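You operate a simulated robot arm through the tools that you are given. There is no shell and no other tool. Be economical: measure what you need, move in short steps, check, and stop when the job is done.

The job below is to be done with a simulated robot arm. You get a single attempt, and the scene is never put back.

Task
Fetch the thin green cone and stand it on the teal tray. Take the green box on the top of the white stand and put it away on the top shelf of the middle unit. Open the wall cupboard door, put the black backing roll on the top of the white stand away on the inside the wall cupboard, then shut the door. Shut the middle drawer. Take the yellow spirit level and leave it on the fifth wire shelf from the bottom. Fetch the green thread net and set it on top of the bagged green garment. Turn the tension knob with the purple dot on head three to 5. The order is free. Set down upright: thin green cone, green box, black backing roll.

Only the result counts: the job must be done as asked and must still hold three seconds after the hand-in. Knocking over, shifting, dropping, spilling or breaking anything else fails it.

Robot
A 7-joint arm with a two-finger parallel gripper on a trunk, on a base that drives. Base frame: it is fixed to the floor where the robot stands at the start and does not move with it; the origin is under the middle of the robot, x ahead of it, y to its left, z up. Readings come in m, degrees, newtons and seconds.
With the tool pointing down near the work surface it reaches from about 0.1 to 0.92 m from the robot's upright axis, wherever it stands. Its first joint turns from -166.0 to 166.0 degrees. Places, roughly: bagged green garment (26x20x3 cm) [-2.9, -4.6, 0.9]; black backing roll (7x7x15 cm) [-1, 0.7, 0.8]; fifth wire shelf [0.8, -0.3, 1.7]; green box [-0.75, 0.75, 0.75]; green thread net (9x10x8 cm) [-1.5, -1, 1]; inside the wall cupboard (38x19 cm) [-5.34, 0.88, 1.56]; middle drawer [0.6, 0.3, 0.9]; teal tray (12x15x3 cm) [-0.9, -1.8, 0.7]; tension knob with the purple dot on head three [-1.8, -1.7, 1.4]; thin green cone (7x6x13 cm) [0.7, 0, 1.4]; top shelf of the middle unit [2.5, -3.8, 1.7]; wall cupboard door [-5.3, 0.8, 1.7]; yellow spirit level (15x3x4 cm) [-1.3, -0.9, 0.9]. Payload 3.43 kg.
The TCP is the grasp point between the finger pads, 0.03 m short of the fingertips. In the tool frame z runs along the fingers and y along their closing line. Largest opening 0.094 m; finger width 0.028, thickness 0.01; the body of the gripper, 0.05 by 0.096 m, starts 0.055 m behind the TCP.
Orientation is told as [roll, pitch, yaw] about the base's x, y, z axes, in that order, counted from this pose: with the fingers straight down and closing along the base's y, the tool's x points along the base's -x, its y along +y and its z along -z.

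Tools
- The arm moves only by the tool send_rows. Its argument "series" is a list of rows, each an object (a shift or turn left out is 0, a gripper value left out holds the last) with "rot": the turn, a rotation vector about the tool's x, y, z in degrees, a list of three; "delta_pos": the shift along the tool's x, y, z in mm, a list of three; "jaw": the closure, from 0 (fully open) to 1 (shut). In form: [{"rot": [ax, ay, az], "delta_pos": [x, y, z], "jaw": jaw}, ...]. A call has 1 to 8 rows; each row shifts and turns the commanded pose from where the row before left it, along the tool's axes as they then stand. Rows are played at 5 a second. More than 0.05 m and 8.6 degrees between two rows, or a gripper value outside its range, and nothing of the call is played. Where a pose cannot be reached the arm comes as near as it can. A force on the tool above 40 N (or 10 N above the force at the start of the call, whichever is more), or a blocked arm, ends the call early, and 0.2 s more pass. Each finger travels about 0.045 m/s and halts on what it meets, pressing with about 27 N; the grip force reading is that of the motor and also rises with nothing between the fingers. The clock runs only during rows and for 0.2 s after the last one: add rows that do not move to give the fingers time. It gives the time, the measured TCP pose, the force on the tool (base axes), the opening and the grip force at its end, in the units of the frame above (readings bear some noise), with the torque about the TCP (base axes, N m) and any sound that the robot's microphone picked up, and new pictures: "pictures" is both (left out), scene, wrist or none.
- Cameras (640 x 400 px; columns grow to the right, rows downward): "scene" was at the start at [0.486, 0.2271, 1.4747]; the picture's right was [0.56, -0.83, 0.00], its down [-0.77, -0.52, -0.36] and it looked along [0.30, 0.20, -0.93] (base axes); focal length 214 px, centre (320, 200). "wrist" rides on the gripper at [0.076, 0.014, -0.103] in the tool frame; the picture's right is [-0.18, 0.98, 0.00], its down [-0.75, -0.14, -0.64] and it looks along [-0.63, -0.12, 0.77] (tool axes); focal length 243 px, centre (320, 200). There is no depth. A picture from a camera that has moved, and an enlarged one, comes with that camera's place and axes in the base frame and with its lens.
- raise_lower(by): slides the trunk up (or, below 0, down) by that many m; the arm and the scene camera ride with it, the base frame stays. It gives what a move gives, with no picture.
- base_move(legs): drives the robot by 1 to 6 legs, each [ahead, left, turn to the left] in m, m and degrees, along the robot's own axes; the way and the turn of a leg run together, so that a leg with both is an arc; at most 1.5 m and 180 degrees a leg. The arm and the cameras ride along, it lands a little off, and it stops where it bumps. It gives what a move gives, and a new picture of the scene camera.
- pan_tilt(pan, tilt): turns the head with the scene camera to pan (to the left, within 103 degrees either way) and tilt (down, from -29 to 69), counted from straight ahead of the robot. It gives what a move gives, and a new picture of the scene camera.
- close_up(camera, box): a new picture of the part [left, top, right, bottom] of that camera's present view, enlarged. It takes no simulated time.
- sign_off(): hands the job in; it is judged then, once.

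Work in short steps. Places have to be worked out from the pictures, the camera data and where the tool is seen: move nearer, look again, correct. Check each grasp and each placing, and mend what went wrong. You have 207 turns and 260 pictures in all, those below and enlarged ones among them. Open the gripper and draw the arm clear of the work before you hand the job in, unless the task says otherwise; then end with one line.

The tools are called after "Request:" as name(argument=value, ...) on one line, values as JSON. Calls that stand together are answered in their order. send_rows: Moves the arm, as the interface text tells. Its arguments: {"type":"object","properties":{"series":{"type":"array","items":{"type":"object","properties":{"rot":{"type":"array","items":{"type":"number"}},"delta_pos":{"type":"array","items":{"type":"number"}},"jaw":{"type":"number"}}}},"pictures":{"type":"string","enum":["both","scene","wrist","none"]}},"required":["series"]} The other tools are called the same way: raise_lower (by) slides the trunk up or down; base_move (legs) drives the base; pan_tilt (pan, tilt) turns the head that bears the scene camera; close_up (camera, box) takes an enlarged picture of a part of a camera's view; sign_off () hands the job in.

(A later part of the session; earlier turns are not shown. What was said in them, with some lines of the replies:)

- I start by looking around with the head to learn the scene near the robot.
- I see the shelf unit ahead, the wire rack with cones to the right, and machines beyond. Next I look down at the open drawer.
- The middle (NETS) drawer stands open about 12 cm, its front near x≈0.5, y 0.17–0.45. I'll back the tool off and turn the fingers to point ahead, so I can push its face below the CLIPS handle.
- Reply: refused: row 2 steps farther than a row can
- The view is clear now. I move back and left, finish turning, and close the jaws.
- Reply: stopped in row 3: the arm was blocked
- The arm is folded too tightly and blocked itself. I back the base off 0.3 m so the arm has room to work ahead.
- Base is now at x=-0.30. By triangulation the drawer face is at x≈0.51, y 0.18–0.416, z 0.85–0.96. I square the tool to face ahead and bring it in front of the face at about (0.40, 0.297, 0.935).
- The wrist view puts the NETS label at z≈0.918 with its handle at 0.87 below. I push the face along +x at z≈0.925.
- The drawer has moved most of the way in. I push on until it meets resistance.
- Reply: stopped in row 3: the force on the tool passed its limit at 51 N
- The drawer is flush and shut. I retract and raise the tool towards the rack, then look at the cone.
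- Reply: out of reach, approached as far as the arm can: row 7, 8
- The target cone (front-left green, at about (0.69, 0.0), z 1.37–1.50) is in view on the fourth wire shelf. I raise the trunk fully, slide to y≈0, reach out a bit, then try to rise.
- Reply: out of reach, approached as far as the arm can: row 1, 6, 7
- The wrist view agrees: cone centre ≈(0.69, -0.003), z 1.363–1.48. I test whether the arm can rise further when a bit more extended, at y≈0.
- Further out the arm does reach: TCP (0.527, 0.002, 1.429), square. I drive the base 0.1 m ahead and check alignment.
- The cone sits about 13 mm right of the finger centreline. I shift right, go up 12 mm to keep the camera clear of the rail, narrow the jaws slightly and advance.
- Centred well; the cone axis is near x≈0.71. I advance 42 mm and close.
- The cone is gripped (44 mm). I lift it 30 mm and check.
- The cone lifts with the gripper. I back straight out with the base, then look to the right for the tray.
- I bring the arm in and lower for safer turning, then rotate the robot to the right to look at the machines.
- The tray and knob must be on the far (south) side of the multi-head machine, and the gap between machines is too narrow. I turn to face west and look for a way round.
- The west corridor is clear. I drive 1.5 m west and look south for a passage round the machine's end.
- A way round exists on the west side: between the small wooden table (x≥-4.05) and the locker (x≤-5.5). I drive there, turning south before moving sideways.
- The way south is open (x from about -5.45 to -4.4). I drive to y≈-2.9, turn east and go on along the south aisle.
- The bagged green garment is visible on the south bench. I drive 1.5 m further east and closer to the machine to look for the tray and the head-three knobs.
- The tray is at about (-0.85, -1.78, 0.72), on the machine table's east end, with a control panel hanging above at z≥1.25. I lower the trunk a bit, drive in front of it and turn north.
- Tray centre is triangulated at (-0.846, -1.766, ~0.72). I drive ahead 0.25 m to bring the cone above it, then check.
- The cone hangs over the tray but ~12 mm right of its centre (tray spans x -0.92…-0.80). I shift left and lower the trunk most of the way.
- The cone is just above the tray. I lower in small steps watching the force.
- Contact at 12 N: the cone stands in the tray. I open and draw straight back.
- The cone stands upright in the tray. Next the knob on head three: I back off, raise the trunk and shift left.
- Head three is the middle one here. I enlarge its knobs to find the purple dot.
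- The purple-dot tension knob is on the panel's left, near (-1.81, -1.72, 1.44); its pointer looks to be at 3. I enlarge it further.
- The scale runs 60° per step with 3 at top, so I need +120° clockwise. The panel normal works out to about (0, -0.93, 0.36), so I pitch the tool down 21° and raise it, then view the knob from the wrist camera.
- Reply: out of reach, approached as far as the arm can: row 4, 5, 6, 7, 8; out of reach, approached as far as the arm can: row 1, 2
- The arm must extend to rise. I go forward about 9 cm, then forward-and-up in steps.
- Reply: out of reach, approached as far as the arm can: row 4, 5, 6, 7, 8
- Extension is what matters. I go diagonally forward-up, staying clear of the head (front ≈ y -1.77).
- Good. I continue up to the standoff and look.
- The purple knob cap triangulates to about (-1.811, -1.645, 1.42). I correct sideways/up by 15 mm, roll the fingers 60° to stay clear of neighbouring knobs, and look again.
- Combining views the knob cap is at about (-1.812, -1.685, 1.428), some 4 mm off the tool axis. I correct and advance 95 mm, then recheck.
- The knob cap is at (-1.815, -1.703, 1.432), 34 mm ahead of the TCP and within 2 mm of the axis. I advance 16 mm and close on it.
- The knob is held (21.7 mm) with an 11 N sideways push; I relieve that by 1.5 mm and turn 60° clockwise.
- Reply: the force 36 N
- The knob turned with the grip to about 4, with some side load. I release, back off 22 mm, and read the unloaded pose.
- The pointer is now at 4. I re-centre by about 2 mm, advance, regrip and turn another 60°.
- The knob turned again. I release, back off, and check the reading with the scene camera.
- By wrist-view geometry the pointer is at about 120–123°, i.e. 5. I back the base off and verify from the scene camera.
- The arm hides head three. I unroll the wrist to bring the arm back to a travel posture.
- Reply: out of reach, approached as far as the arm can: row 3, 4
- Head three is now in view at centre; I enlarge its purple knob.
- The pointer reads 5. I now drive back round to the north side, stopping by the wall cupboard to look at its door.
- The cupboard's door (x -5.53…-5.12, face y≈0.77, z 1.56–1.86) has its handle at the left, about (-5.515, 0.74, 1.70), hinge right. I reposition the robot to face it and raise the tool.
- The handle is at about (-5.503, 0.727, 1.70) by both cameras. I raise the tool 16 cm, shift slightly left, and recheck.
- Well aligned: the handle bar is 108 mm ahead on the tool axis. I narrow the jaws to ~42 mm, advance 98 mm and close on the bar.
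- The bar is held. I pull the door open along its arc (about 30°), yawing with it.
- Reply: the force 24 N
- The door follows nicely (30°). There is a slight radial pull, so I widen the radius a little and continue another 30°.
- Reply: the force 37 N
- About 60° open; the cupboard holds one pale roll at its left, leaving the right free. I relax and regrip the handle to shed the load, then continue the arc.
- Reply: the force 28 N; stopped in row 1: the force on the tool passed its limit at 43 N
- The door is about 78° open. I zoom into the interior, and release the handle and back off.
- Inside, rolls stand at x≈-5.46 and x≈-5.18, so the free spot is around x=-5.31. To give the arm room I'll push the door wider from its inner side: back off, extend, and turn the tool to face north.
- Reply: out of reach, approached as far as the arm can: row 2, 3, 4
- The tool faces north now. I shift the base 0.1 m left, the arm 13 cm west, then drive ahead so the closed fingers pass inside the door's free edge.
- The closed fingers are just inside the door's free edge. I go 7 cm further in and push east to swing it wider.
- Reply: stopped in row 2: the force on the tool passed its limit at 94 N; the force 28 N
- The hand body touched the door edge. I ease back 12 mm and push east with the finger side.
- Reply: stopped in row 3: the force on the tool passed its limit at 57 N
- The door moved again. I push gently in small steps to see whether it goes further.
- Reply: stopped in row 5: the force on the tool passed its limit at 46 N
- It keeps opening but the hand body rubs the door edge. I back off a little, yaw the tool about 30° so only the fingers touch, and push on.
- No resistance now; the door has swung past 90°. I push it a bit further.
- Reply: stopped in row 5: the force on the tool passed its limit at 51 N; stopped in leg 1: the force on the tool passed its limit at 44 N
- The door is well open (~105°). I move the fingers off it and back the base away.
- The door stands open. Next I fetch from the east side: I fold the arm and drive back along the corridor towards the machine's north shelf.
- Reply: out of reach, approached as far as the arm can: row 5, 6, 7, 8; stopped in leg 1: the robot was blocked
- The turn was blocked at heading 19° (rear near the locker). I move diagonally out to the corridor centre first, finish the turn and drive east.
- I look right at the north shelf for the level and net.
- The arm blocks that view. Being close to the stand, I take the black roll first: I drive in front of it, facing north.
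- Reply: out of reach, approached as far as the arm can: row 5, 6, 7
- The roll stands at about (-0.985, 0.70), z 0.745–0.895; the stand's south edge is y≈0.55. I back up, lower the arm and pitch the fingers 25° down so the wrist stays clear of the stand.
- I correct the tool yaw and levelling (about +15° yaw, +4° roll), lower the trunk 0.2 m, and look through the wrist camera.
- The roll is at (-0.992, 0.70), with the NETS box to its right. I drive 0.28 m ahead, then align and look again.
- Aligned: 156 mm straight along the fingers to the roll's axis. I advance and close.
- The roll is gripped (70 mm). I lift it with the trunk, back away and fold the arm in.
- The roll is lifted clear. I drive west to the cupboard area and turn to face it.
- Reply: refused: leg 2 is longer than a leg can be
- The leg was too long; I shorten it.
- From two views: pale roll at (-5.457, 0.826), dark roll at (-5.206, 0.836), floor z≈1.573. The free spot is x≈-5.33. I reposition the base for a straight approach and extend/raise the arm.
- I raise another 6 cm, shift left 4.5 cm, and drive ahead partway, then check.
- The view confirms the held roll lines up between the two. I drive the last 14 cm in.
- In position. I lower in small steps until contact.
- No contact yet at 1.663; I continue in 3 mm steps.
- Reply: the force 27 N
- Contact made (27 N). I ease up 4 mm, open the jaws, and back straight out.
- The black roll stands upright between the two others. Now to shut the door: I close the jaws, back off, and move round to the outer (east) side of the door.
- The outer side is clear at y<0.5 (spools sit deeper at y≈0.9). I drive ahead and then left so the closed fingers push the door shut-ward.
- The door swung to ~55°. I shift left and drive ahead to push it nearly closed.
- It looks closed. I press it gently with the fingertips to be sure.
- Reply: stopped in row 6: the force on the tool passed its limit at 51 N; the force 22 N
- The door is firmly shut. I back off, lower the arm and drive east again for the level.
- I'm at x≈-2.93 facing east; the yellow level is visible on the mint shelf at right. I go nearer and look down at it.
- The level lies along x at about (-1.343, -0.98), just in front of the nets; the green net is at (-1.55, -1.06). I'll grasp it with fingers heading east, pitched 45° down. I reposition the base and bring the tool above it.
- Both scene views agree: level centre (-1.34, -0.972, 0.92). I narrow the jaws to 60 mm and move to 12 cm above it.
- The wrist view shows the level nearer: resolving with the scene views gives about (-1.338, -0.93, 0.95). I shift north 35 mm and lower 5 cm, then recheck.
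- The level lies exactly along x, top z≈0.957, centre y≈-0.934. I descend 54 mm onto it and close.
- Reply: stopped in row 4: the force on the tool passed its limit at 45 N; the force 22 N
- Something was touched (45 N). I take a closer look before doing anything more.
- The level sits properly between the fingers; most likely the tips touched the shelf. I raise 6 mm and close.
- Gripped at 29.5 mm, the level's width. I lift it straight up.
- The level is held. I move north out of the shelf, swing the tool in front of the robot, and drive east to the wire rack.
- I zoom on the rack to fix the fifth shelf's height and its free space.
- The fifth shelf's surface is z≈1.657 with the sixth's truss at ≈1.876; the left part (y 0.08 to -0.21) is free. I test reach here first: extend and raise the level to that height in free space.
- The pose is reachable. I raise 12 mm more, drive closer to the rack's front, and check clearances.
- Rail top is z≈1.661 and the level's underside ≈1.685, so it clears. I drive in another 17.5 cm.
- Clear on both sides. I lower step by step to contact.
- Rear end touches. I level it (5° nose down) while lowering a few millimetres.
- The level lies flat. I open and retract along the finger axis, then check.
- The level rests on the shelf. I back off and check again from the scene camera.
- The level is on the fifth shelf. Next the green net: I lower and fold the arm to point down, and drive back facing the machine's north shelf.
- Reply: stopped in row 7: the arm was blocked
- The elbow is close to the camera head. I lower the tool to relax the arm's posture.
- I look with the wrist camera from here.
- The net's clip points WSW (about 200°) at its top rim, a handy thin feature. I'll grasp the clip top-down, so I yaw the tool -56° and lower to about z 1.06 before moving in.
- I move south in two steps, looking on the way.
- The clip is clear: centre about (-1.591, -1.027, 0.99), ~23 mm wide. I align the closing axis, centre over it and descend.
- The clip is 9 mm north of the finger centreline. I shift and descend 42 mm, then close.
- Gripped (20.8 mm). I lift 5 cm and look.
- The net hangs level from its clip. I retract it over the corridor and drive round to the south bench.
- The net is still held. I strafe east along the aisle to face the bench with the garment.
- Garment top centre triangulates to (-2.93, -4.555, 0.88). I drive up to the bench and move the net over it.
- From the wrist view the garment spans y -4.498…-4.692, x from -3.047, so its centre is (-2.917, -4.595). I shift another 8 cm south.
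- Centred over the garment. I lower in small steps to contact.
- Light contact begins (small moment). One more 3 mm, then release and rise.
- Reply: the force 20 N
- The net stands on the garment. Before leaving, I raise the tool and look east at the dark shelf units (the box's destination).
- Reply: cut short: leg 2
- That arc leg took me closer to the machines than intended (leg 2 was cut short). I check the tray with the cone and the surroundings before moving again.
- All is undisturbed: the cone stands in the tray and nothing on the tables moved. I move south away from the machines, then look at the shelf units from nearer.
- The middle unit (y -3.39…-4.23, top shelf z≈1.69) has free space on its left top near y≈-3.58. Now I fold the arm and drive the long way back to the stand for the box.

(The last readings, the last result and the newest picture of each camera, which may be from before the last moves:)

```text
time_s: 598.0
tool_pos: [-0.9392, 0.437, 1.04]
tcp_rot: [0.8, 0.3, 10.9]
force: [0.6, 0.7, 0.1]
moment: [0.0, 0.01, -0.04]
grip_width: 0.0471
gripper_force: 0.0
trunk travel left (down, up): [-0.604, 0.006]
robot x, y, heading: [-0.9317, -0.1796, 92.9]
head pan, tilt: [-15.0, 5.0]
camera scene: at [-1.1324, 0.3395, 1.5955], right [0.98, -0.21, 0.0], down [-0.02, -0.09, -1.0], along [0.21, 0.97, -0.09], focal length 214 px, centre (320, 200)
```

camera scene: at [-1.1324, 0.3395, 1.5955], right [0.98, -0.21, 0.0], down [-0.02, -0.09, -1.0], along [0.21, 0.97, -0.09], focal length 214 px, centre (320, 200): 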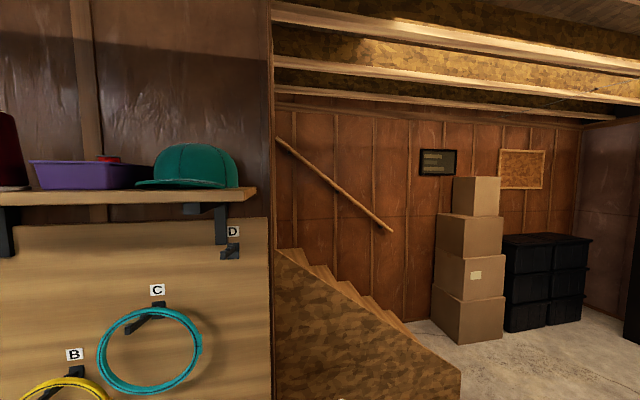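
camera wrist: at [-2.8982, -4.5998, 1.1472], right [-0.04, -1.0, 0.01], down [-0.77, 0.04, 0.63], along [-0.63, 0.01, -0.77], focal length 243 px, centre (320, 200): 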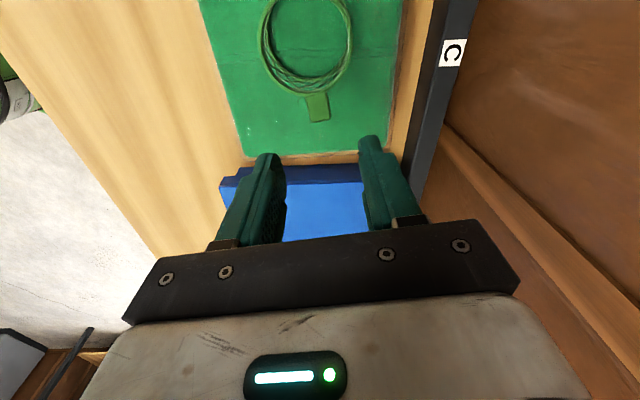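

Back at the stand. I look down at the green box.

Request:
pan_tilt(pan=-15, tilt=60)

Request:
close_up(camera="scene", box=[240, 60, 520, 260])

Request:
send_rows(series=[{}], pictures="wrist")

```text
time_s: 599.2
tool_pos: [-0.9391, 0.4385, 1.0403]
tcp_rot: [0.8, 0.4, 11.0]
force: [0.2, 1.0, -0.1]
moment: [-0.02, -0.01, 0.01]
grip_width: 0.0472
gripper_force: 0.1
trunk travel left (down, up): [-0.604, 0.006]
robot x, y, heading: [-0.9315, -0.1807, 93.0]
head pan, tilt: [-15.0, 60.0]
camera scene: at [-1.1376, 0.3149, 1.5131], right [0.98, -0.21, 0.0], down [-0.18, -0.85, -0.5], along [0.1, 0.49, -0.87], focal length 214 px, centre (320, 200)
```

scene: 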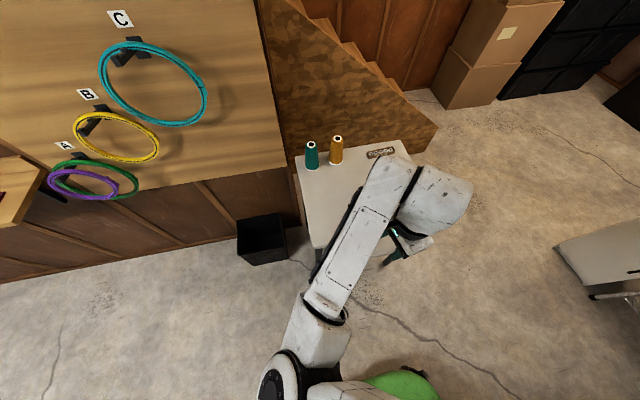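

```text
2.00 times, centred on (380, 160) of scene
camera zoom: at [-1.1376, 0.3149, 1.5131], right [0.98, -0.21, 0.0], down [-0.18, -0.85, -0.5], along [0.1, 0.49, -0.87], focal length 429 px, centre (200, 280)
```

zoom: 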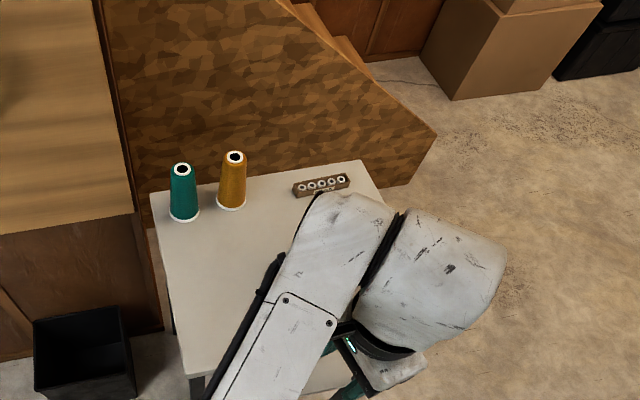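

```text
time_s: 599.6
tool_pos: [-0.939, 0.4379, 1.0399]
tcp_rot: [0.9, 0.3, 10.9]
force: [0.7, -0.8, -1.1]
moment: [0.01, -0.02, -0.01]
grip_width: 0.0471
gripper_force: 0.1
trunk travel left (down, up): [-0.604, 0.006]
robot x, y, heading: [-0.9304, -0.1813, 93.0]
head pan, tilt: [-15.0, 60.0]
camera wrist: at [-1.0158, 0.4361, 1.1417], right [-0.01, 1.0, 0.01], down [0.77, 0.0, 0.63], along [0.63, 0.01, -0.77], focal length 243 px, centre (320, 200)
```

wrist: 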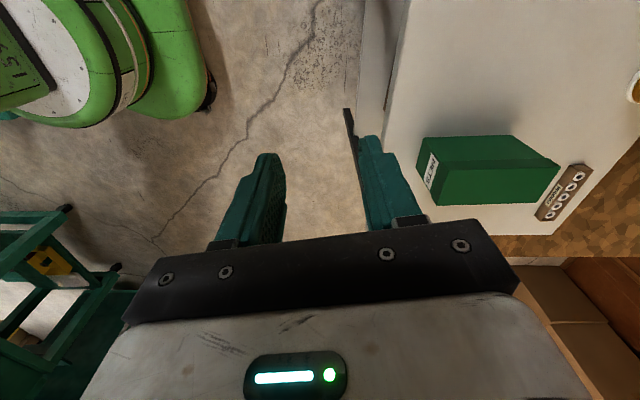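

The box is 7 cm wide (x -0.838…-0.769), 17 cm long (y 0.62–0.79), z 0.748–0.846. I'll grip it across its width with fingers heading north, pitched 35° down; first I turn the tool.

Request:
send_rows(series=[{"rot": [0, 0, -8], "jaw": 0}, {"rot": [0, 0, -8]}, {"rot": [0, 0, -8]}, {"rot": [0, 0, -8]}, {"rot": [0, 0, -8]}, {"rot": [0, 0, -8]}, {"rot": [0, 0, -8]}, {"rot": [0, 0, -8]}], pictures="none")

Request:
send_rows(series=[{"rot": [0, 0, -8]}, {"rot": [0, 0, -7]}, {"rot": [0, -8, 0]}, {"rot": [0, -8, 0]}, {"rot": [0, -8, 0]}, {"rot": [0, -8, 0]}, {"rot": [0, -8, 0]}, {"rot": [0, -8, 0]}], pictures="none")

Request:
raise_lower(by=-0.12)

Request:
send_rows(series=[{"rot": [0, -7, 0]}, {"delta_pos": [0, -45, 0]}, {"delta_pos": [0, -45, 0]}, {"delta_pos": [0, -45, 0]}, {}], pictures="wrist")

```text
time_s: 601.5
tool_pos: [-0.9386, 0.4381, 1.0403]
tcp_rot: [0.7, -0.5, 75.2]
force: [0.7, 1.3, 0.0]
moment: [0.01, 0.0, 0.01]
grip_width: 0.0942
gripper_force: 0.0
trunk travel left (down, up): [-0.604, 0.006]
robot x, y, heading: [-0.932, -0.1846, 92.9]
head pan, tilt: [-15.0, 60.0]
```

```text
time_s: 603.2
tool_pos: [-0.9402, 0.4355, 1.0367]
tcp_rot: [1.0, -34.7, 89.6]
force: [0.2, -0.1, 0.0]
moment: [0.02, -0.01, 0.05]
grip_width: 0.094
gripper_force: 0.1
out of reach, approached as far as the arm can: row 7, 8
trunk travel left (down, up): [-0.604, 0.006]
robot x, y, heading: [-0.9346, -0.181, 92.9]
head pan, tilt: [-15.0, 60.0]
```

```text
time_s: 604.8
tool_pos: [-0.9392, 0.4349, 0.9178]
tcp_rot: [1.0, -34.7, 89.7]
force: [-0.2, -0.1, 0.1]
moment: [-0.01, 0.0, 0.04]
grip_width: 0.0937
gripper_force: 0.1
trunk travel left (down, up): [-0.484, 0.126]
robot x, y, heading: [-0.9333, -0.1831, 93.1]
head pan, tilt: [-15.0, 60.0]
```

```text
time_s: 606.0
tool_pos: [-0.8071, 0.435, 0.9156]
tcp_rot: [1.0, -34.7, 89.8]
force: [0.0, 0.3, 0.1]
moment: [0.0, -0.01, 0.0]
grip_width: 0.0941
gripper_force: 0.0
out of reach, approached as far as the arm can: row 1
trunk travel left (down, up): [-0.484, 0.126]
robot x, y, heading: [-0.9337, -0.1846, 92.8]
head pan, tilt: [-15.0, 60.0]
camera wrist: at [-0.8194, 0.3147, 0.9559], right [-0.98, 0.15, 0.12], down [0.15, 0.26, 0.95], along [0.11, 0.96, -0.27], focal length 243 px, centre (320, 200)
```

wrist: 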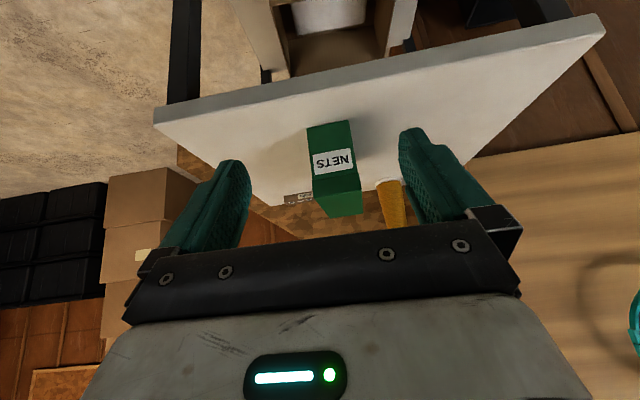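

I extend forward while pitching the tool up 20°, then check alignment.

Request:
send_rows(series=[{"delta_pos": [-25, 0, 17]}, {"delta_pos": [-24, 0, 18], "rot": [0, -7, 0]}, {"delta_pos": [-22, 0, 20], "rot": [0, -7, 0]}, {"rot": [0, -6, 0]}, {}], pictures="wrist")

```text
time_s: 607.1
tool_pos: [-0.8067, 0.5273, 0.9153]
tcp_rot: [1.5, -54.6, 89.0]
force: [-0.1, 0.0, 0.3]
moment: [-0.02, 0.01, -0.01]
grip_width: 0.0944
gripper_force: 0.0
trunk travel left (down, up): [-0.484, 0.126]
robot x, y, heading: [-0.9335, -0.1836, 92.7]
head pan, tilt: [-15.0, 60.0]
camera wrist: at [-0.8202, 0.3983, 0.9107], right [-0.98, 0.1, 0.17], down [0.16, -0.09, 0.98], along [0.11, 0.99, 0.07], focal length 243 px, centre (320, 200)
```

wrist: 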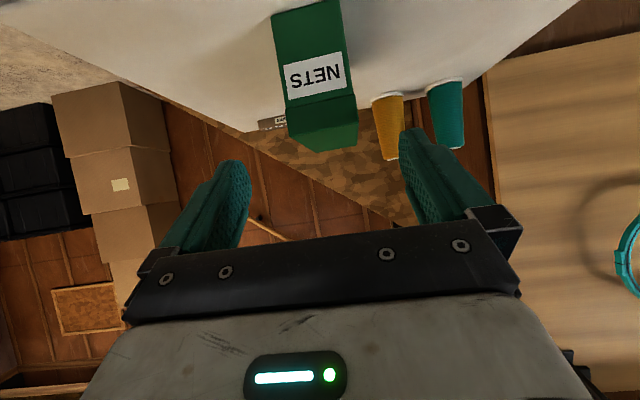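

Aligned to within 6 mm: the target is 163 mm along the fingers. I advance and close.

Request:
send_rows(series=[{"delta_pos": [-3, 5, 40]}, {"delta_pos": [-2, 0, 40]}, {"delta_pos": [-2, 0, 40]}, {"delta_pos": [-2, 0, 42]}, {}, {"jaw": 1}, {}, {}], pictures="wrist")

```text
time_s: 609.0
tool_pos: [-0.8123, 0.6613, 0.8276]
tcp_rot: [1.5, -54.6, 88.9]
force: [1.4, 0.1, -0.5]
moment: [0.13, -0.14, -0.1]
grip_width: 0.0665
gripper_force: 26.9
trunk travel left (down, up): [-0.484, 0.126]
robot x, y, heading: [-0.9315, -0.1821, 93.0]
head pan, tilt: [-15.0, 60.0]
camera wrist: at [-0.8263, 0.5342, 0.8231], right [-0.98, 0.1, 0.17], down [0.16, -0.09, 0.98], along [0.11, 0.99, 0.07], focal length 243 px, centre (320, 200)
```

wrist: 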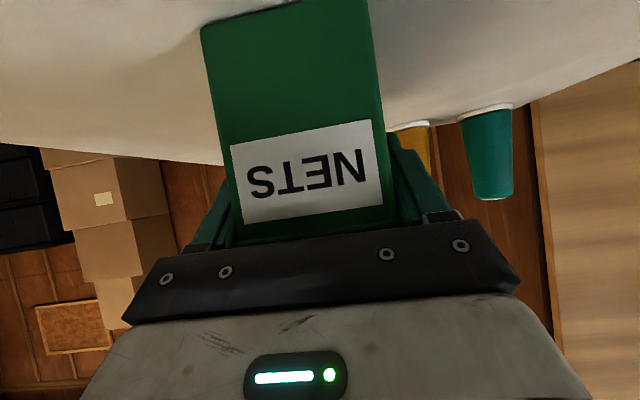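

Gripped (66.5 mm). I lift with the trunk and back away.

Request:
raise_lower(by=0.12)

Request:
base_move(legs=[[-0.25, 0, 0]])

Request:
send_rows(series=[{"delta_pos": [15, 0, -20]}, {"delta_pos": [15, 0, -20]}, {}], pictures="wrist")

```text
time_s: 610.5
tool_pos: [-0.8128, 0.6616, 0.9473]
tcp_rot: [1.5, -54.7, 89.0]
force: [0.9, 0.1, -3.1]
moment: [-0.15, 0.03, -0.01]
grip_width: 0.0664
gripper_force: 27.5
trunk travel left (down, up): [-0.604, 0.006]
robot x, y, heading: [-0.9303, -0.1815, 92.8]
head pan, tilt: [-15.0, 60.0]
```

```text
time_s: 612.3
tool_pos: [-0.8021, 0.4111, 0.9477]
tcp_rot: [1.4, -54.7, 89.3]
force: [-0.1, -0.4, -2.7]
moment: [-0.08, -0.01, 0.0]
grip_width: 0.0664
gripper_force: 27.5
trunk travel left (down, up): [-0.604, 0.006]
robot x, y, heading: [-0.9173, -0.4354, 92.9]
head pan, tilt: [-15.0, 60.0]
camera scene: at [-1.1259, 0.0638, 1.513], right [0.98, -0.21, 0.0], down [-0.18, -0.85, -0.5], along [0.1, 0.49, -0.87], focal length 214 px, centre (320, 200)
```

scene: 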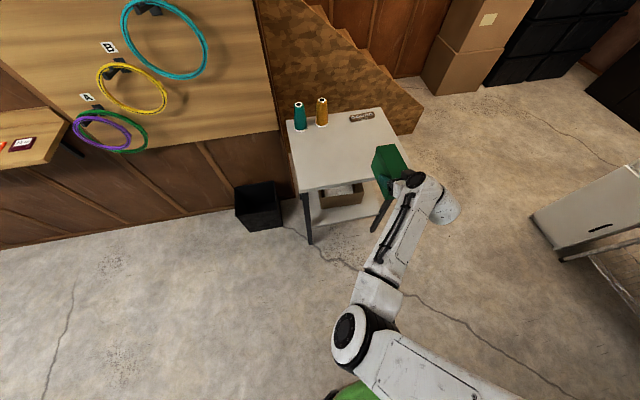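

```text
time_s: 613.1
tool_pos: [-0.8015, 0.3617, 0.9458]
tcp_rot: [1.5, -54.6, 89.1]
force: [-0.2, -0.2, -3.0]
moment: [-0.12, 0.03, -0.03]
grip_width: 0.0663
gripper_force: 26.9
trunk travel left (down, up): [-0.604, 0.006]
robot x, y, heading: [-0.9189, -0.4357, 93.4]
head pan, tilt: [-15.0, 60.0]
camera wrist: at [-0.8154, 0.2346, 0.9419], right [-0.98, 0.1, 0.17], down [0.16, -0.09, 0.98], along [0.11, 0.99, 0.07], focal length 243 px, centre (320, 200)
```

wrist: 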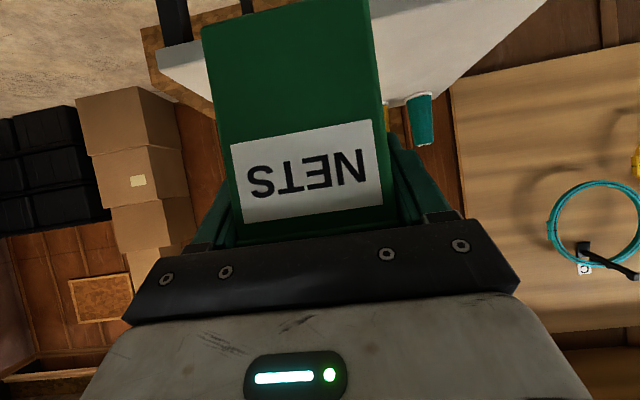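

The box is secure. I raise it a little and drive the long way round (west, south, then east).

Request:
send_rows(series=[{"delta_pos": [-33, 0, -23]}, {"delta_pos": [-33, 0, -23]}, {"delta_pos": [-33, 0, -23]}, {}], pictures="none")

Request:
base_move(legs=[[0, 0, 87], [1.45, -0.2, 0], [1.5, 0, 0], [0.45, 0, 0], [0, 0, 90], [0, -0.5, 0]])

Request:
base_move(legs=[[1.4, 0, 0], [1.4, 0, 0], [0, 0, 90], [1.5, 0, 0], [1.5, 0, 0], [1.4, 0, 0]])

```text
time_s: 614.1
tool_pos: [-0.8007, 0.363, 1.0666]
tcp_rot: [1.5, -54.6, 89.2]
force: [-0.2, 0.3, -3.2]
moment: [-0.1, -0.01, 0.02]
grip_width: 0.0663
gripper_force: 26.6
trunk travel left (down, up): [-0.604, 0.006]
robot x, y, heading: [-0.918, -0.4269, 93.4]
head pan, tilt: [-15.0, 60.0]
```

```text
time_s: 640.7
tool_pos: [-4.92, -1.0404, 1.0654]
tcp_rot: [1.5, -54.7, -91.8]
force: [0.6, -0.1, -3.2]
moment: [0.12, 0.05, 0.02]
grip_width: 0.0662
gripper_force: 27.1
trunk travel left (down, up): [-0.604, 0.006]
robot x, y, heading: [-4.7883, -0.2448, -87.8]
head pan, tilt: [-15.0, 60.0]
camera scene: at [-4.5951, -0.7448, 1.513], right [-0.97, 0.22, 0.0], down [0.19, 0.84, -0.5], along [-0.11, -0.49, -0.87], focal length 214 px, centre (320, 200)
```

scene: 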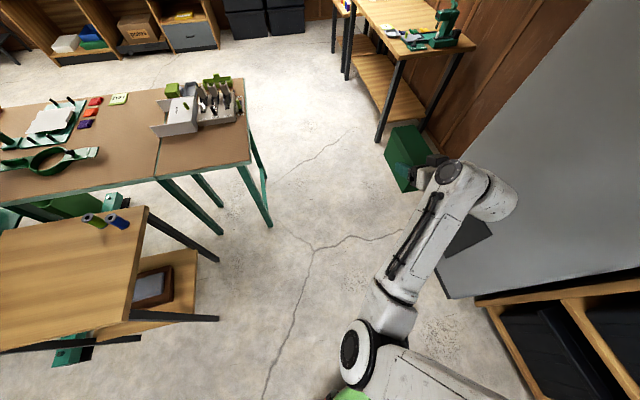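

```text
time_s: 678.5
tool_pos: [0.5373, -3.0104, 1.0679]
tcp_rot: [1.5, -54.8, -2.0]
force: [-0.2, -0.1, -3.8]
moment: [0.02, 0.09, -0.01]
grip_width: 0.0663
gripper_force: 26.9
trunk travel left (down, up): [-0.604, 0.006]
robot x, y, heading: [-0.2595, -2.8735, 1.8]
head pan, tilt: [-15.0, 60.0]
camera scene: at [0.2418, -2.6805, 1.515], right [-0.23, -0.97, 0.0], down [-0.84, 0.2, -0.5], along [0.49, -0.11, -0.87], focal length 214 px, centre (320, 200)
```

scene: 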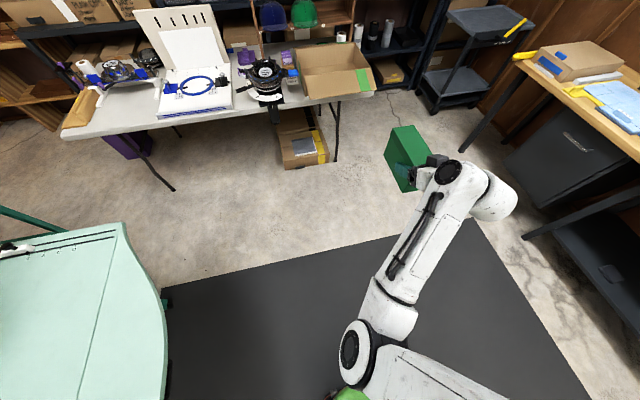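

I'm in the south-east aisle. I extend and raise the box here to shelf height before approaching the units.

Request:
send_rows(series=[{"delta_pos": [-43.6, 0, -3.4]}, {"delta_pos": [-43.6, 0, -3.4]}, {"delta_pos": [-43.6, 0, -3.4]}, {"delta_pos": [-43.6, 0, -3.4]}, {"delta_pos": [-43.6, 0, -3.4]}, {"delta_pos": [-43.6, 0, -3.4]}, {"delta_pos": [-43.6, 0, -3.4]}, {"delta_pos": [-43.6, 0, -3.4]}], pictures="none")

Request:
send_rows(series=[{"delta_pos": [-39, 0, -27.5]}, {"delta_pos": [-39, 0, -27.5]}, {"delta_pos": [-39, 0, -27.5]}, {"delta_pos": [-39, 0, -27.5]}, {"delta_pos": [-39, 0, -27.5]}, {"delta_pos": [-39, 0, -27.5]}, {"delta_pos": [-39, 0, -27.5]}, {"delta_pos": [-39, 0, -27.5]}], pictures="none")

Request:
send_rows(series=[{"delta_pos": [-39, 0, -27.5]}, {"delta_pos": [-10, 0, -7]}, {"delta_pos": [0, 40, 0]}, {"delta_pos": [0, 40, 0]}, {"delta_pos": [0, 40, 0]}, {}], pictures="wrist")

```text
time_s: 680.3
tool_pos: [0.719, -3.0182, 1.3683]
tcp_rot: [1.6, -54.5, -2.0]
force: [-0.1, -0.1, -3.4]
moment: [-0.01, 0.1, 0.04]
grip_width: 0.0664
gripper_force: 26.7
trunk travel left (down, up): [-0.604, 0.006]
robot x, y, heading: [-0.257, -2.8781, 2.0]
head pan, tilt: [-15.0, 60.0]
```

```text
time_s: 682.1
tool_pos: [0.7171, -3.0246, 1.7461]
tcp_rot: [1.5, -54.4, -2.1]
force: [0.9, -0.4, -3.8]
moment: [0.01, 0.14, 0.03]
grip_width: 0.0662
gripper_force: 26.7
trunk travel left (down, up): [-0.604, 0.006]
robot x, y, heading: [-0.2579, -2.8756, 1.9]
head pan, tilt: [-15.0, 60.0]
```

```text
time_s: 683.5
tool_pos: [0.7164, -2.9015, 1.7978]
tcp_rot: [1.4, -54.8, -2.0]
force: [0.0, 0.0, -2.6]
moment: [-0.01, 0.1, -0.03]
grip_width: 0.0663
gripper_force: 27.0
out of reach, approached as far as the arm can: row 2
trunk travel left (down, up): [-0.604, 0.006]
robot x, y, heading: [-0.2527, -2.8743, 2.0]
head pan, tilt: [-15.0, 60.0]
camera wrist: at [0.589, -2.8855, 1.7947], right [0.12, 0.98, 0.17], down [-0.09, -0.16, 0.98], along [0.99, -0.13, 0.07], focal length 243 px, centre (320, 200)
```

wrist: 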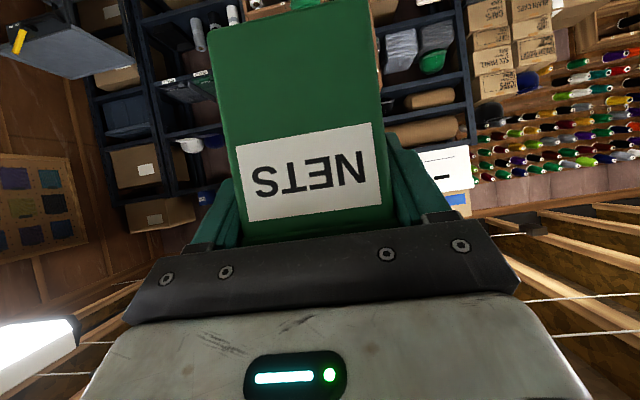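

Box bottom is at z≈1.718, above the shelf. I move right to the aisle centre line and drive ahead towards the middle unit, then check.

Request:
base_move(legs=[[0, -0.72, -2], [0.95, 0, 0]])

Request:
pan_tilt(pan=-10, tilt=5)

Request:
pan_tilt(pan=20, tilt=35)

```text
time_s: 692.1
tool_pos: [1.6963, -3.6674, 1.7978]
tcp_rot: [1.5, -54.6, -4.7]
force: [-0.4, -0.7, -2.7]
moment: [-0.03, 0.11, 0.01]
grip_width: 0.0664
gripper_force: 26.8
trunk travel left (down, up): [-0.604, 0.006]
robot x, y, heading: [0.7234, -3.5927, -0.7]
head pan, tilt: [-15.0, 60.0]
camera scene: at [1.2387, -3.424, 1.5105], right [-0.27, -0.96, 0.0], down [-0.84, 0.24, -0.49], along [0.48, -0.14, -0.87], focal length 214 px, centre (320, 200)
```

scene: 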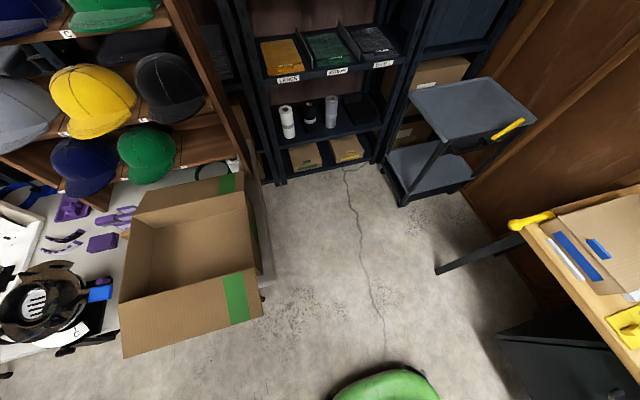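

```text
time_s: 693.3
tool_pos: [1.6882, -3.6689, 1.803]
tcp_rot: [1.6, -54.9, -4.8]
force: [-0.1, 0.0, -3.1]
moment: [-0.04, 0.09, 0.02]
grip_width: 0.0664
gripper_force: 27.0
trunk travel left (down, up): [-0.604, 0.006]
robot x, y, heading: [0.7203, -3.5951, -0.8]
head pan, tilt: [-10.0, 5.0]
camera scene: at [1.2652, -3.423, 1.5928], right [-0.19, -0.98, 0.0], down [-0.09, 0.02, -1.0], along [0.98, -0.19, -0.09], focal length 214 px, centre (320, 200)
```

scene: 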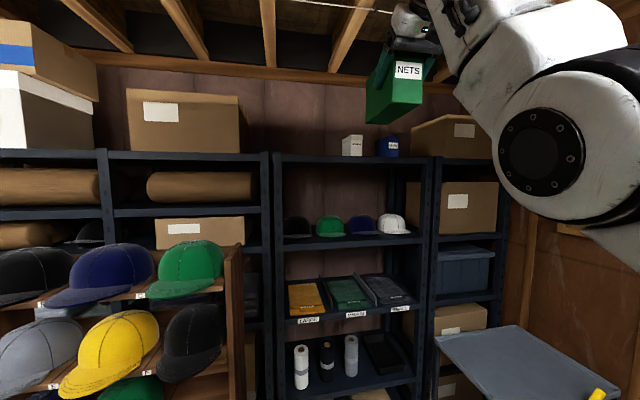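

```text
time_s: 694.3
tool_pos: [1.6871, -3.6675, 1.8037]
tcp_rot: [1.6, -54.9, -4.9]
force: [0.5, -0.2, -3.5]
moment: [0.02, 0.1, -0.01]
grip_width: 0.0662
gripper_force: 27.2
trunk travel left (down, up): [-0.604, 0.006]
robot x, y, heading: [0.7231, -3.5956, -0.6]
head pan, tilt: [20.0, 35.0]
camera scene: at [1.2579, -3.3769, 1.5448], right [0.33, -0.94, 0.0], down [-0.55, -0.19, -0.82], along [0.77, 0.27, -0.58], focal length 214 px, centre (320, 200)
```

scene: 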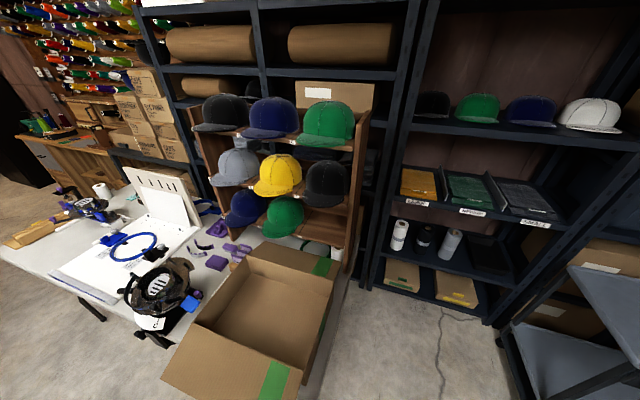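

The aisle fits. I zoom on the top shelf edge to refine its height before moving in.

Request:
pan_tilt(pan=-10, tilt=0)

Request:
close_up(camera="scene", box=[250, 60, 450, 200])

```text
time_s: 695.3
tool_pos: [1.6876, -3.6677, 1.8029]
tcp_rot: [1.6, -54.9, -4.7]
force: [-0.7, -0.2, -4.2]
moment: [-0.01, 0.09, 0.0]
grip_width: 0.0662
gripper_force: 27.3
trunk travel left (down, up): [-0.604, 0.006]
robot x, y, heading: [0.7228, -3.5973, -0.8]
head pan, tilt: [-10.0, 0.0]
camera scene: at [1.2635, -3.4226, 1.6008], right [-0.19, -0.98, 0.0], down [-0.01, 0.0, -1.0], along [0.98, -0.19, -0.01], focal length 214 px, centre (320, 200)
```

scene: 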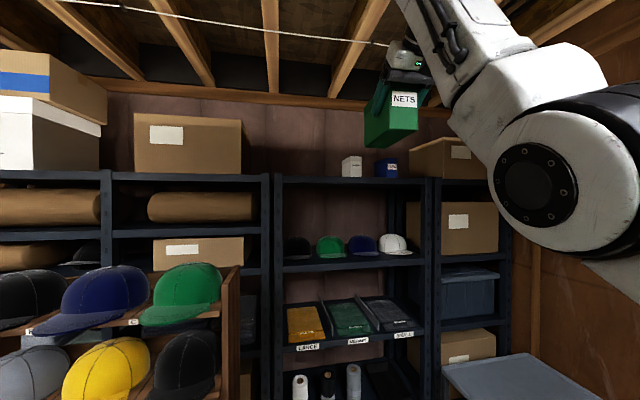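

```text
2.86 times, centred on (350, 130) of scene
camera zoom: at [1.2635, -3.4226, 1.6008], right [-0.19, -0.98, 0.0], down [-0.01, 0.0, -1.0], along [0.98, -0.19, -0.01], focal length 613 px, centre (234, 400)
```

zoom: 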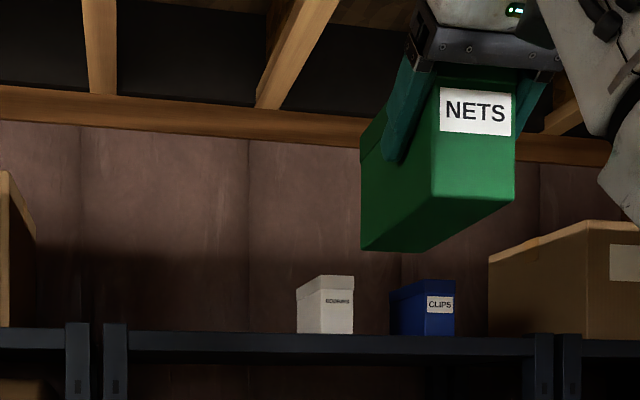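

The shelf top is at ≈1.71 and the box bottom ≈1.73. I gain a little more height by extending and lifting, shift left 7 cm to the free spot (y≈-3.61), and square the yaw.

Request:
raise_lower(by=0.006)

Request:
send_rows(series=[{"delta_pos": [-29.6, 0, 15.8]}, {"delta_pos": [-10, 25, -7]}, {"delta_pos": [0, 25, 0]}, {"delta_pos": [0, 22, 0], "rot": [-3.9, 0, -2.8]}, {}], pictures="none")

Request:
base_move(legs=[[0.42, 0, 0]])

Request:
close_up(camera="scene", box=[200, 40, 520, 240])

```text
time_s: 695.8
tool_pos: [1.687, -3.6677, 1.8094]
tcp_rot: [1.7, -54.9, -4.8]
force: [0.8, -0.2, -4.3]
moment: [0.01, 0.11, 0.0]
grip_width: 0.0665
gripper_force: 27.2
trunk travel left (down, up): [-0.61, 0.0]
robot x, y, heading: [0.7244, -3.5927, -0.6]
head pan, tilt: [-10.0, 0.0]
```

```text
time_s: 697.0
tool_pos: [1.7078, -3.6087, 1.804]
tcp_rot: [1.7, -53.9, -0.2]
force: [-1.0, 0.4, -2.9]
moment: [-0.01, 0.09, -0.02]
grip_width: 0.0661
gripper_force: 27.0
out of reach, approached as far as the arm can: row 1, 2
trunk travel left (down, up): [-0.61, 0.0]
robot x, y, heading: [0.7264, -3.5977, -1.1]
head pan, tilt: [-10.0, 0.0]
```

```text
time_s: 699.6
tool_pos: [2.1235, -3.6195, 1.8034]
tcp_rot: [1.5, -53.8, -0.2]
force: [-0.9, 1.0, -2.9]
moment: [0.0, 0.13, 0.03]
grip_width: 0.0662
gripper_force: 26.7
trunk travel left (down, up): [-0.61, 0.0]
robot x, y, heading: [1.1416, -3.6016, -1.2]
head pan, tilt: [-10.0, 0.0]
camera scene: at [1.6723, -3.4339, 1.6093], right [-0.19, -0.98, 0.0], down [0.0, 0.0, -1.0], along [0.98, -0.19, 0.0], focal length 214 px, centre (320, 200)
```

scene: 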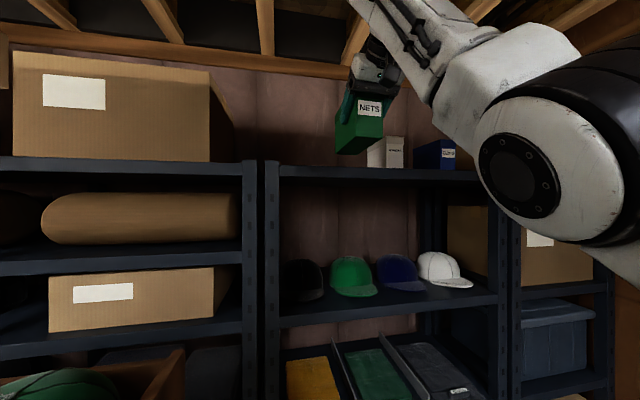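

```text
2.00 times, centred on (360, 140) of scene
camera zoom: at [1.6723, -3.4339, 1.6093], right [-0.19, -0.98, 0.0], down [0.0, 0.0, -1.0], along [0.98, -0.19, 0.0], focal length 429 px, centre (240, 320)
```

zoom: 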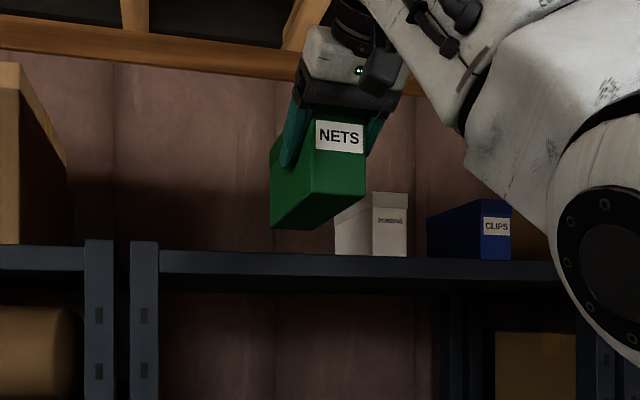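

The box bottom (1.73–1.74) clears the shelf edge (1.714). I drive in the remaining 33 cm.

Request:
base_move(legs=[[0.33, 0.01, 0]])

Request:
close_up(camera="scene", box=[200, 0, 520, 200])

Request:
send_rows(series=[{}], pictures="wrist")

```text
time_s: 701.8
tool_pos: [2.4499, -3.6178, 1.8009]
tcp_rot: [1.5, -53.6, -0.2]
force: [0.1, -0.5, -2.9]
moment: [-0.03, 0.15, -0.02]
grip_width: 0.0661
gripper_force: 26.8
trunk travel left (down, up): [-0.61, 0.0]
robot x, y, heading: [1.4662, -3.5997, -1.2]
head pan, tilt: [-10.0, 0.0]
camera scene: at [1.9986, -3.4308, 1.6093], right [-0.19, -0.98, 0.0], down [0.0, 0.0, -1.0], along [0.98, -0.19, 0.0], focal length 214 px, centre (320, 200)
```

scene: 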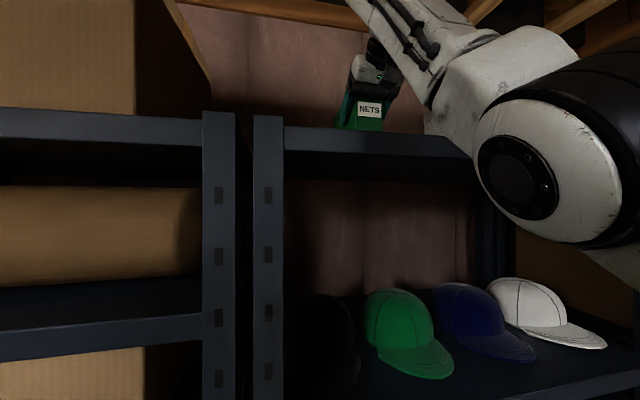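

```text
2.00 times, centred on (360, 100) of scene
camera zoom: at [1.9986, -3.4308, 1.6093], right [-0.19, -0.98, 0.0], down [0.0, 0.0, -1.0], along [0.98, -0.19, 0.0], focal length 429 px, centre (240, 400)
```

zoom: 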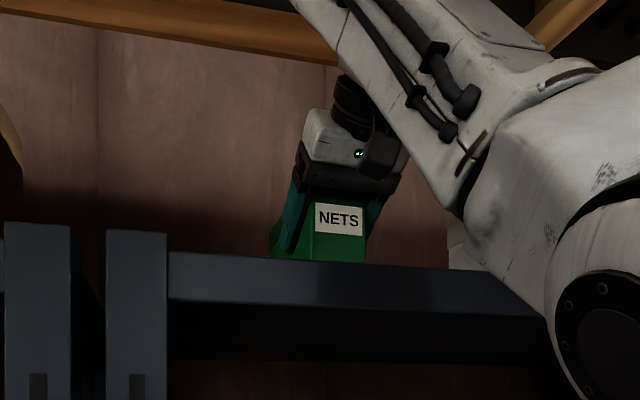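

```text
time_s: 702.1
tool_pos: [2.4506, -3.6167, 1.7982]
tcp_rot: [1.4, -53.4, -0.2]
force: [-0.3, 0.3, -2.8]
moment: [-0.02, 0.12, 0.02]
grip_width: 0.0663
gripper_force: 27.1
trunk travel left (down, up): [-0.61, 0.0]
robot x, y, heading: [1.4649, -3.6013, -1.3]
head pan, tilt: [-10.0, 0.0]
camera wrist: at [2.3225, -3.6045, 1.7985], right [0.09, 0.98, 0.16], down [-0.06, -0.16, 0.99], along [0.99, -0.1, 0.05], focal length 243 px, centre (320, 200)
```

wrist: 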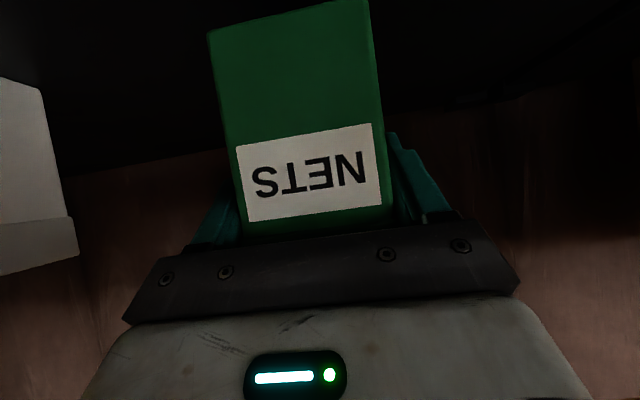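

Over the shelf with clearance on both sides. I lower in 3–4 mm steps to contact.

Request:
send_rows(series=[{"delta_pos": [3.2, 0, 2.4]}, {"delta_pos": [3.2, 0, 2.4]}, {"delta_pos": [3.2, 0, 2.4]}, {}], pictures="none")

Request:
send_rows(series=[{"delta_pos": [2.4, 0, 1.8]}, {"delta_pos": [2.4, 0, 1.8]}, {}], pictures="none")

Request:
send_rows(series=[{"delta_pos": [2.4, 0, 1.8]}, {}], pictures="none")

```text
time_s: 703.1
tool_pos: [2.4496, -3.6157, 1.7878]
tcp_rot: [1.4, -53.6, -0.2]
force: [-0.3, 0.4, -4.3]
moment: [-0.02, 0.11, -0.01]
grip_width: 0.0666
gripper_force: 26.7
trunk travel left (down, up): [-0.61, 0.0]
robot x, y, heading: [1.4674, -3.5991, -1.0]
head pan, tilt: [-10.0, 0.0]
```

```text
time_s: 704.0
tool_pos: [2.451, -3.6164, 1.7813]
tcp_rot: [1.5, -53.7, -0.2]
force: [-0.7, 1.1, -2.2]
moment: [-0.02, 0.15, -0.01]
grip_width: 0.0663
gripper_force: 26.8
trunk travel left (down, up): [-0.61, 0.0]
robot x, y, heading: [1.4648, -3.5987, -1.0]
head pan, tilt: [-10.0, 0.0]
```

```text
time_s: 704.5
tool_pos: [2.4503, -3.6149, 1.7817]
tcp_rot: [1.5, -53.8, -0.1]
force: [2.5, -0.6, 5.3]
moment: [-0.26, -0.94, 0.04]
grip_width: 0.0665
gripper_force: 26.9
trunk travel left (down, up): [-0.61, 0.0]
robot x, y, heading: [1.4661, -3.5986, -1.2]
head pan, tilt: [-10.0, 0.0]
```

Contact at the far end first. I tilt the nose up 1.2° and lower a touch.

Request:
send_rows(series=[{"rot": [0, -1.3, 0]}, {"delta_pos": [1.8, 0, 1.3]}, {}], pictures="none")

Request:
send_rows(series=[{"delta_pos": [1.6, 0, 1.2]}, {}], pictures="none")

```text
time_s: 705.4
tool_pos: [2.4497, -3.616, 1.7792]
tcp_rot: [1.5, -54.9, -0.2]
force: [-0.2, -1.3, 5.2]
moment: [-0.23, -0.94, -0.06]
grip_width: 0.0665
gripper_force: 27.5
trunk travel left (down, up): [-0.61, 0.0]
robot x, y, heading: [1.4659, -3.5991, -1.2]
head pan, tilt: [-10.0, 0.0]
```

```text
time_s: 706.0
tool_pos: [2.449, -3.6163, 1.7784]
tcp_rot: [1.5, -54.9, -0.3]
force: [-4.2, 0.4, 7.5]
moment: [-0.33, -0.93, -0.1]
grip_width: 0.0664
gripper_force: 27.2
trunk travel left (down, up): [-0.61, 0.0]
robot x, y, heading: [1.4638, -3.6028, -1.3]
head pan, tilt: [-10.0, 0.0]
```

Close to flat now. I open and withdraw along the finger axis.

Request:
send_rows(series=[{"jaw": 0.2}, {"jaw": 0}, {}, {}, {"delta_pos": [0, 0, -15]}, {"delta_pos": [0, 0, -25]}, {"delta_pos": [0, 0, -30]}, {}], pictures="wrist")

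```text
time_s: 707.8
tool_pos: [2.3929, -3.6164, 1.8163]
tcp_rot: [1.5, -54.9, -0.3]
force: [-0.1, 0.0, -0.6]
moment: [-0.01, -0.03, -0.03]
grip_width: 0.094
gripper_force: 0.1
trunk travel left (down, up): [-0.61, 0.0]
robot x, y, heading: [1.4649, -3.5993, -1.6]
head pan, tilt: [-10.0, 0.0]
camera wrist: at [2.2653, -3.6048, 1.812], right [0.09, 0.98, 0.17], down [-0.09, -0.16, 0.98], along [0.99, -0.1, 0.07], focal length 243 px, centre (320, 200)
```

wrist: 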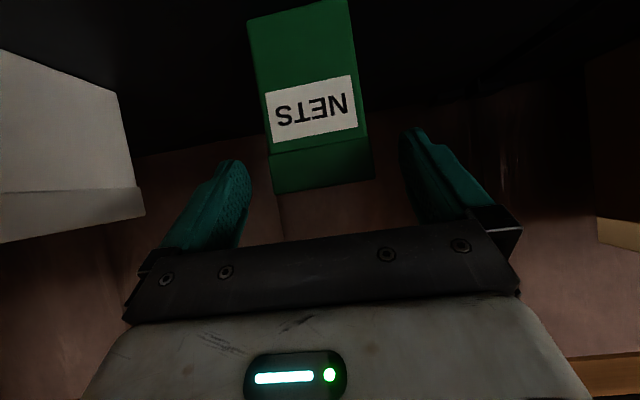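

The box stands upright on the shelf. I back the robot well away and take a final look.

Request:
base_move(legs=[[-0.8, 0, 0]])

Request:
close_up(camera="scene", box=[240, 80, 480, 240])

```text
time_s: 712.0
tool_pos: [1.6014, -3.6016, 1.816]
tcp_rot: [1.6, -54.9, -0.5]
force: [0.3, -0.4, 0.0]
moment: [-0.01, -0.02, -0.02]
grip_width: 0.0939
gripper_force: 0.1
trunk travel left (down, up): [-0.61, 0.0]
robot x, y, heading: [0.6741, -3.584, -1.6]
head pan, tilt: [-10.0, 0.0]
camera scene: at [1.215, -3.4145, 1.6069], right [-0.2, -0.98, 0.0], down [-0.01, 0.0, -1.0], along [0.98, -0.2, -0.01], focal length 214 px, centre (320, 200)
```

scene: 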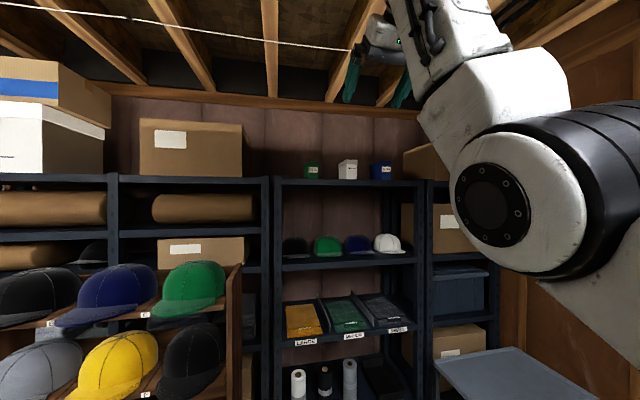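

```text
2.50 times, centred on (360, 160) of scene
camera zoom: at [1.215, -3.4145, 1.6069], right [-0.2, -0.98, 0.0], down [-0.01, 0.0, -1.0], along [0.98, -0.2, -0.01], focal length 536 px, centre (220, 300)
```

zoom: 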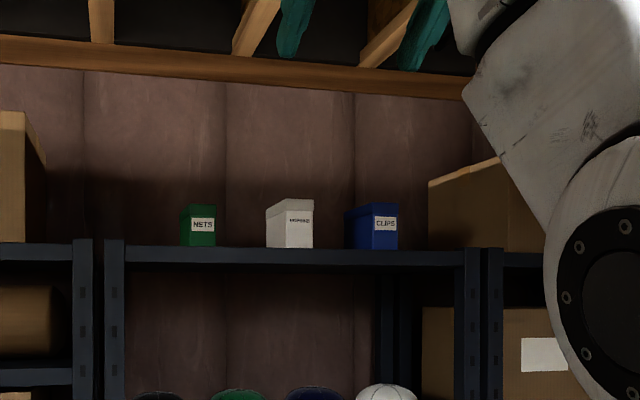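

All seven tasks look done, the gripper is open and the arm is clear, so I hand in.

Request:
sign_off()

```text
The job is handed in.
```

I completed all seven tasks and handed the job in. I saw each result in the camera views as I finished it, but I have no verdict on the hand-in.
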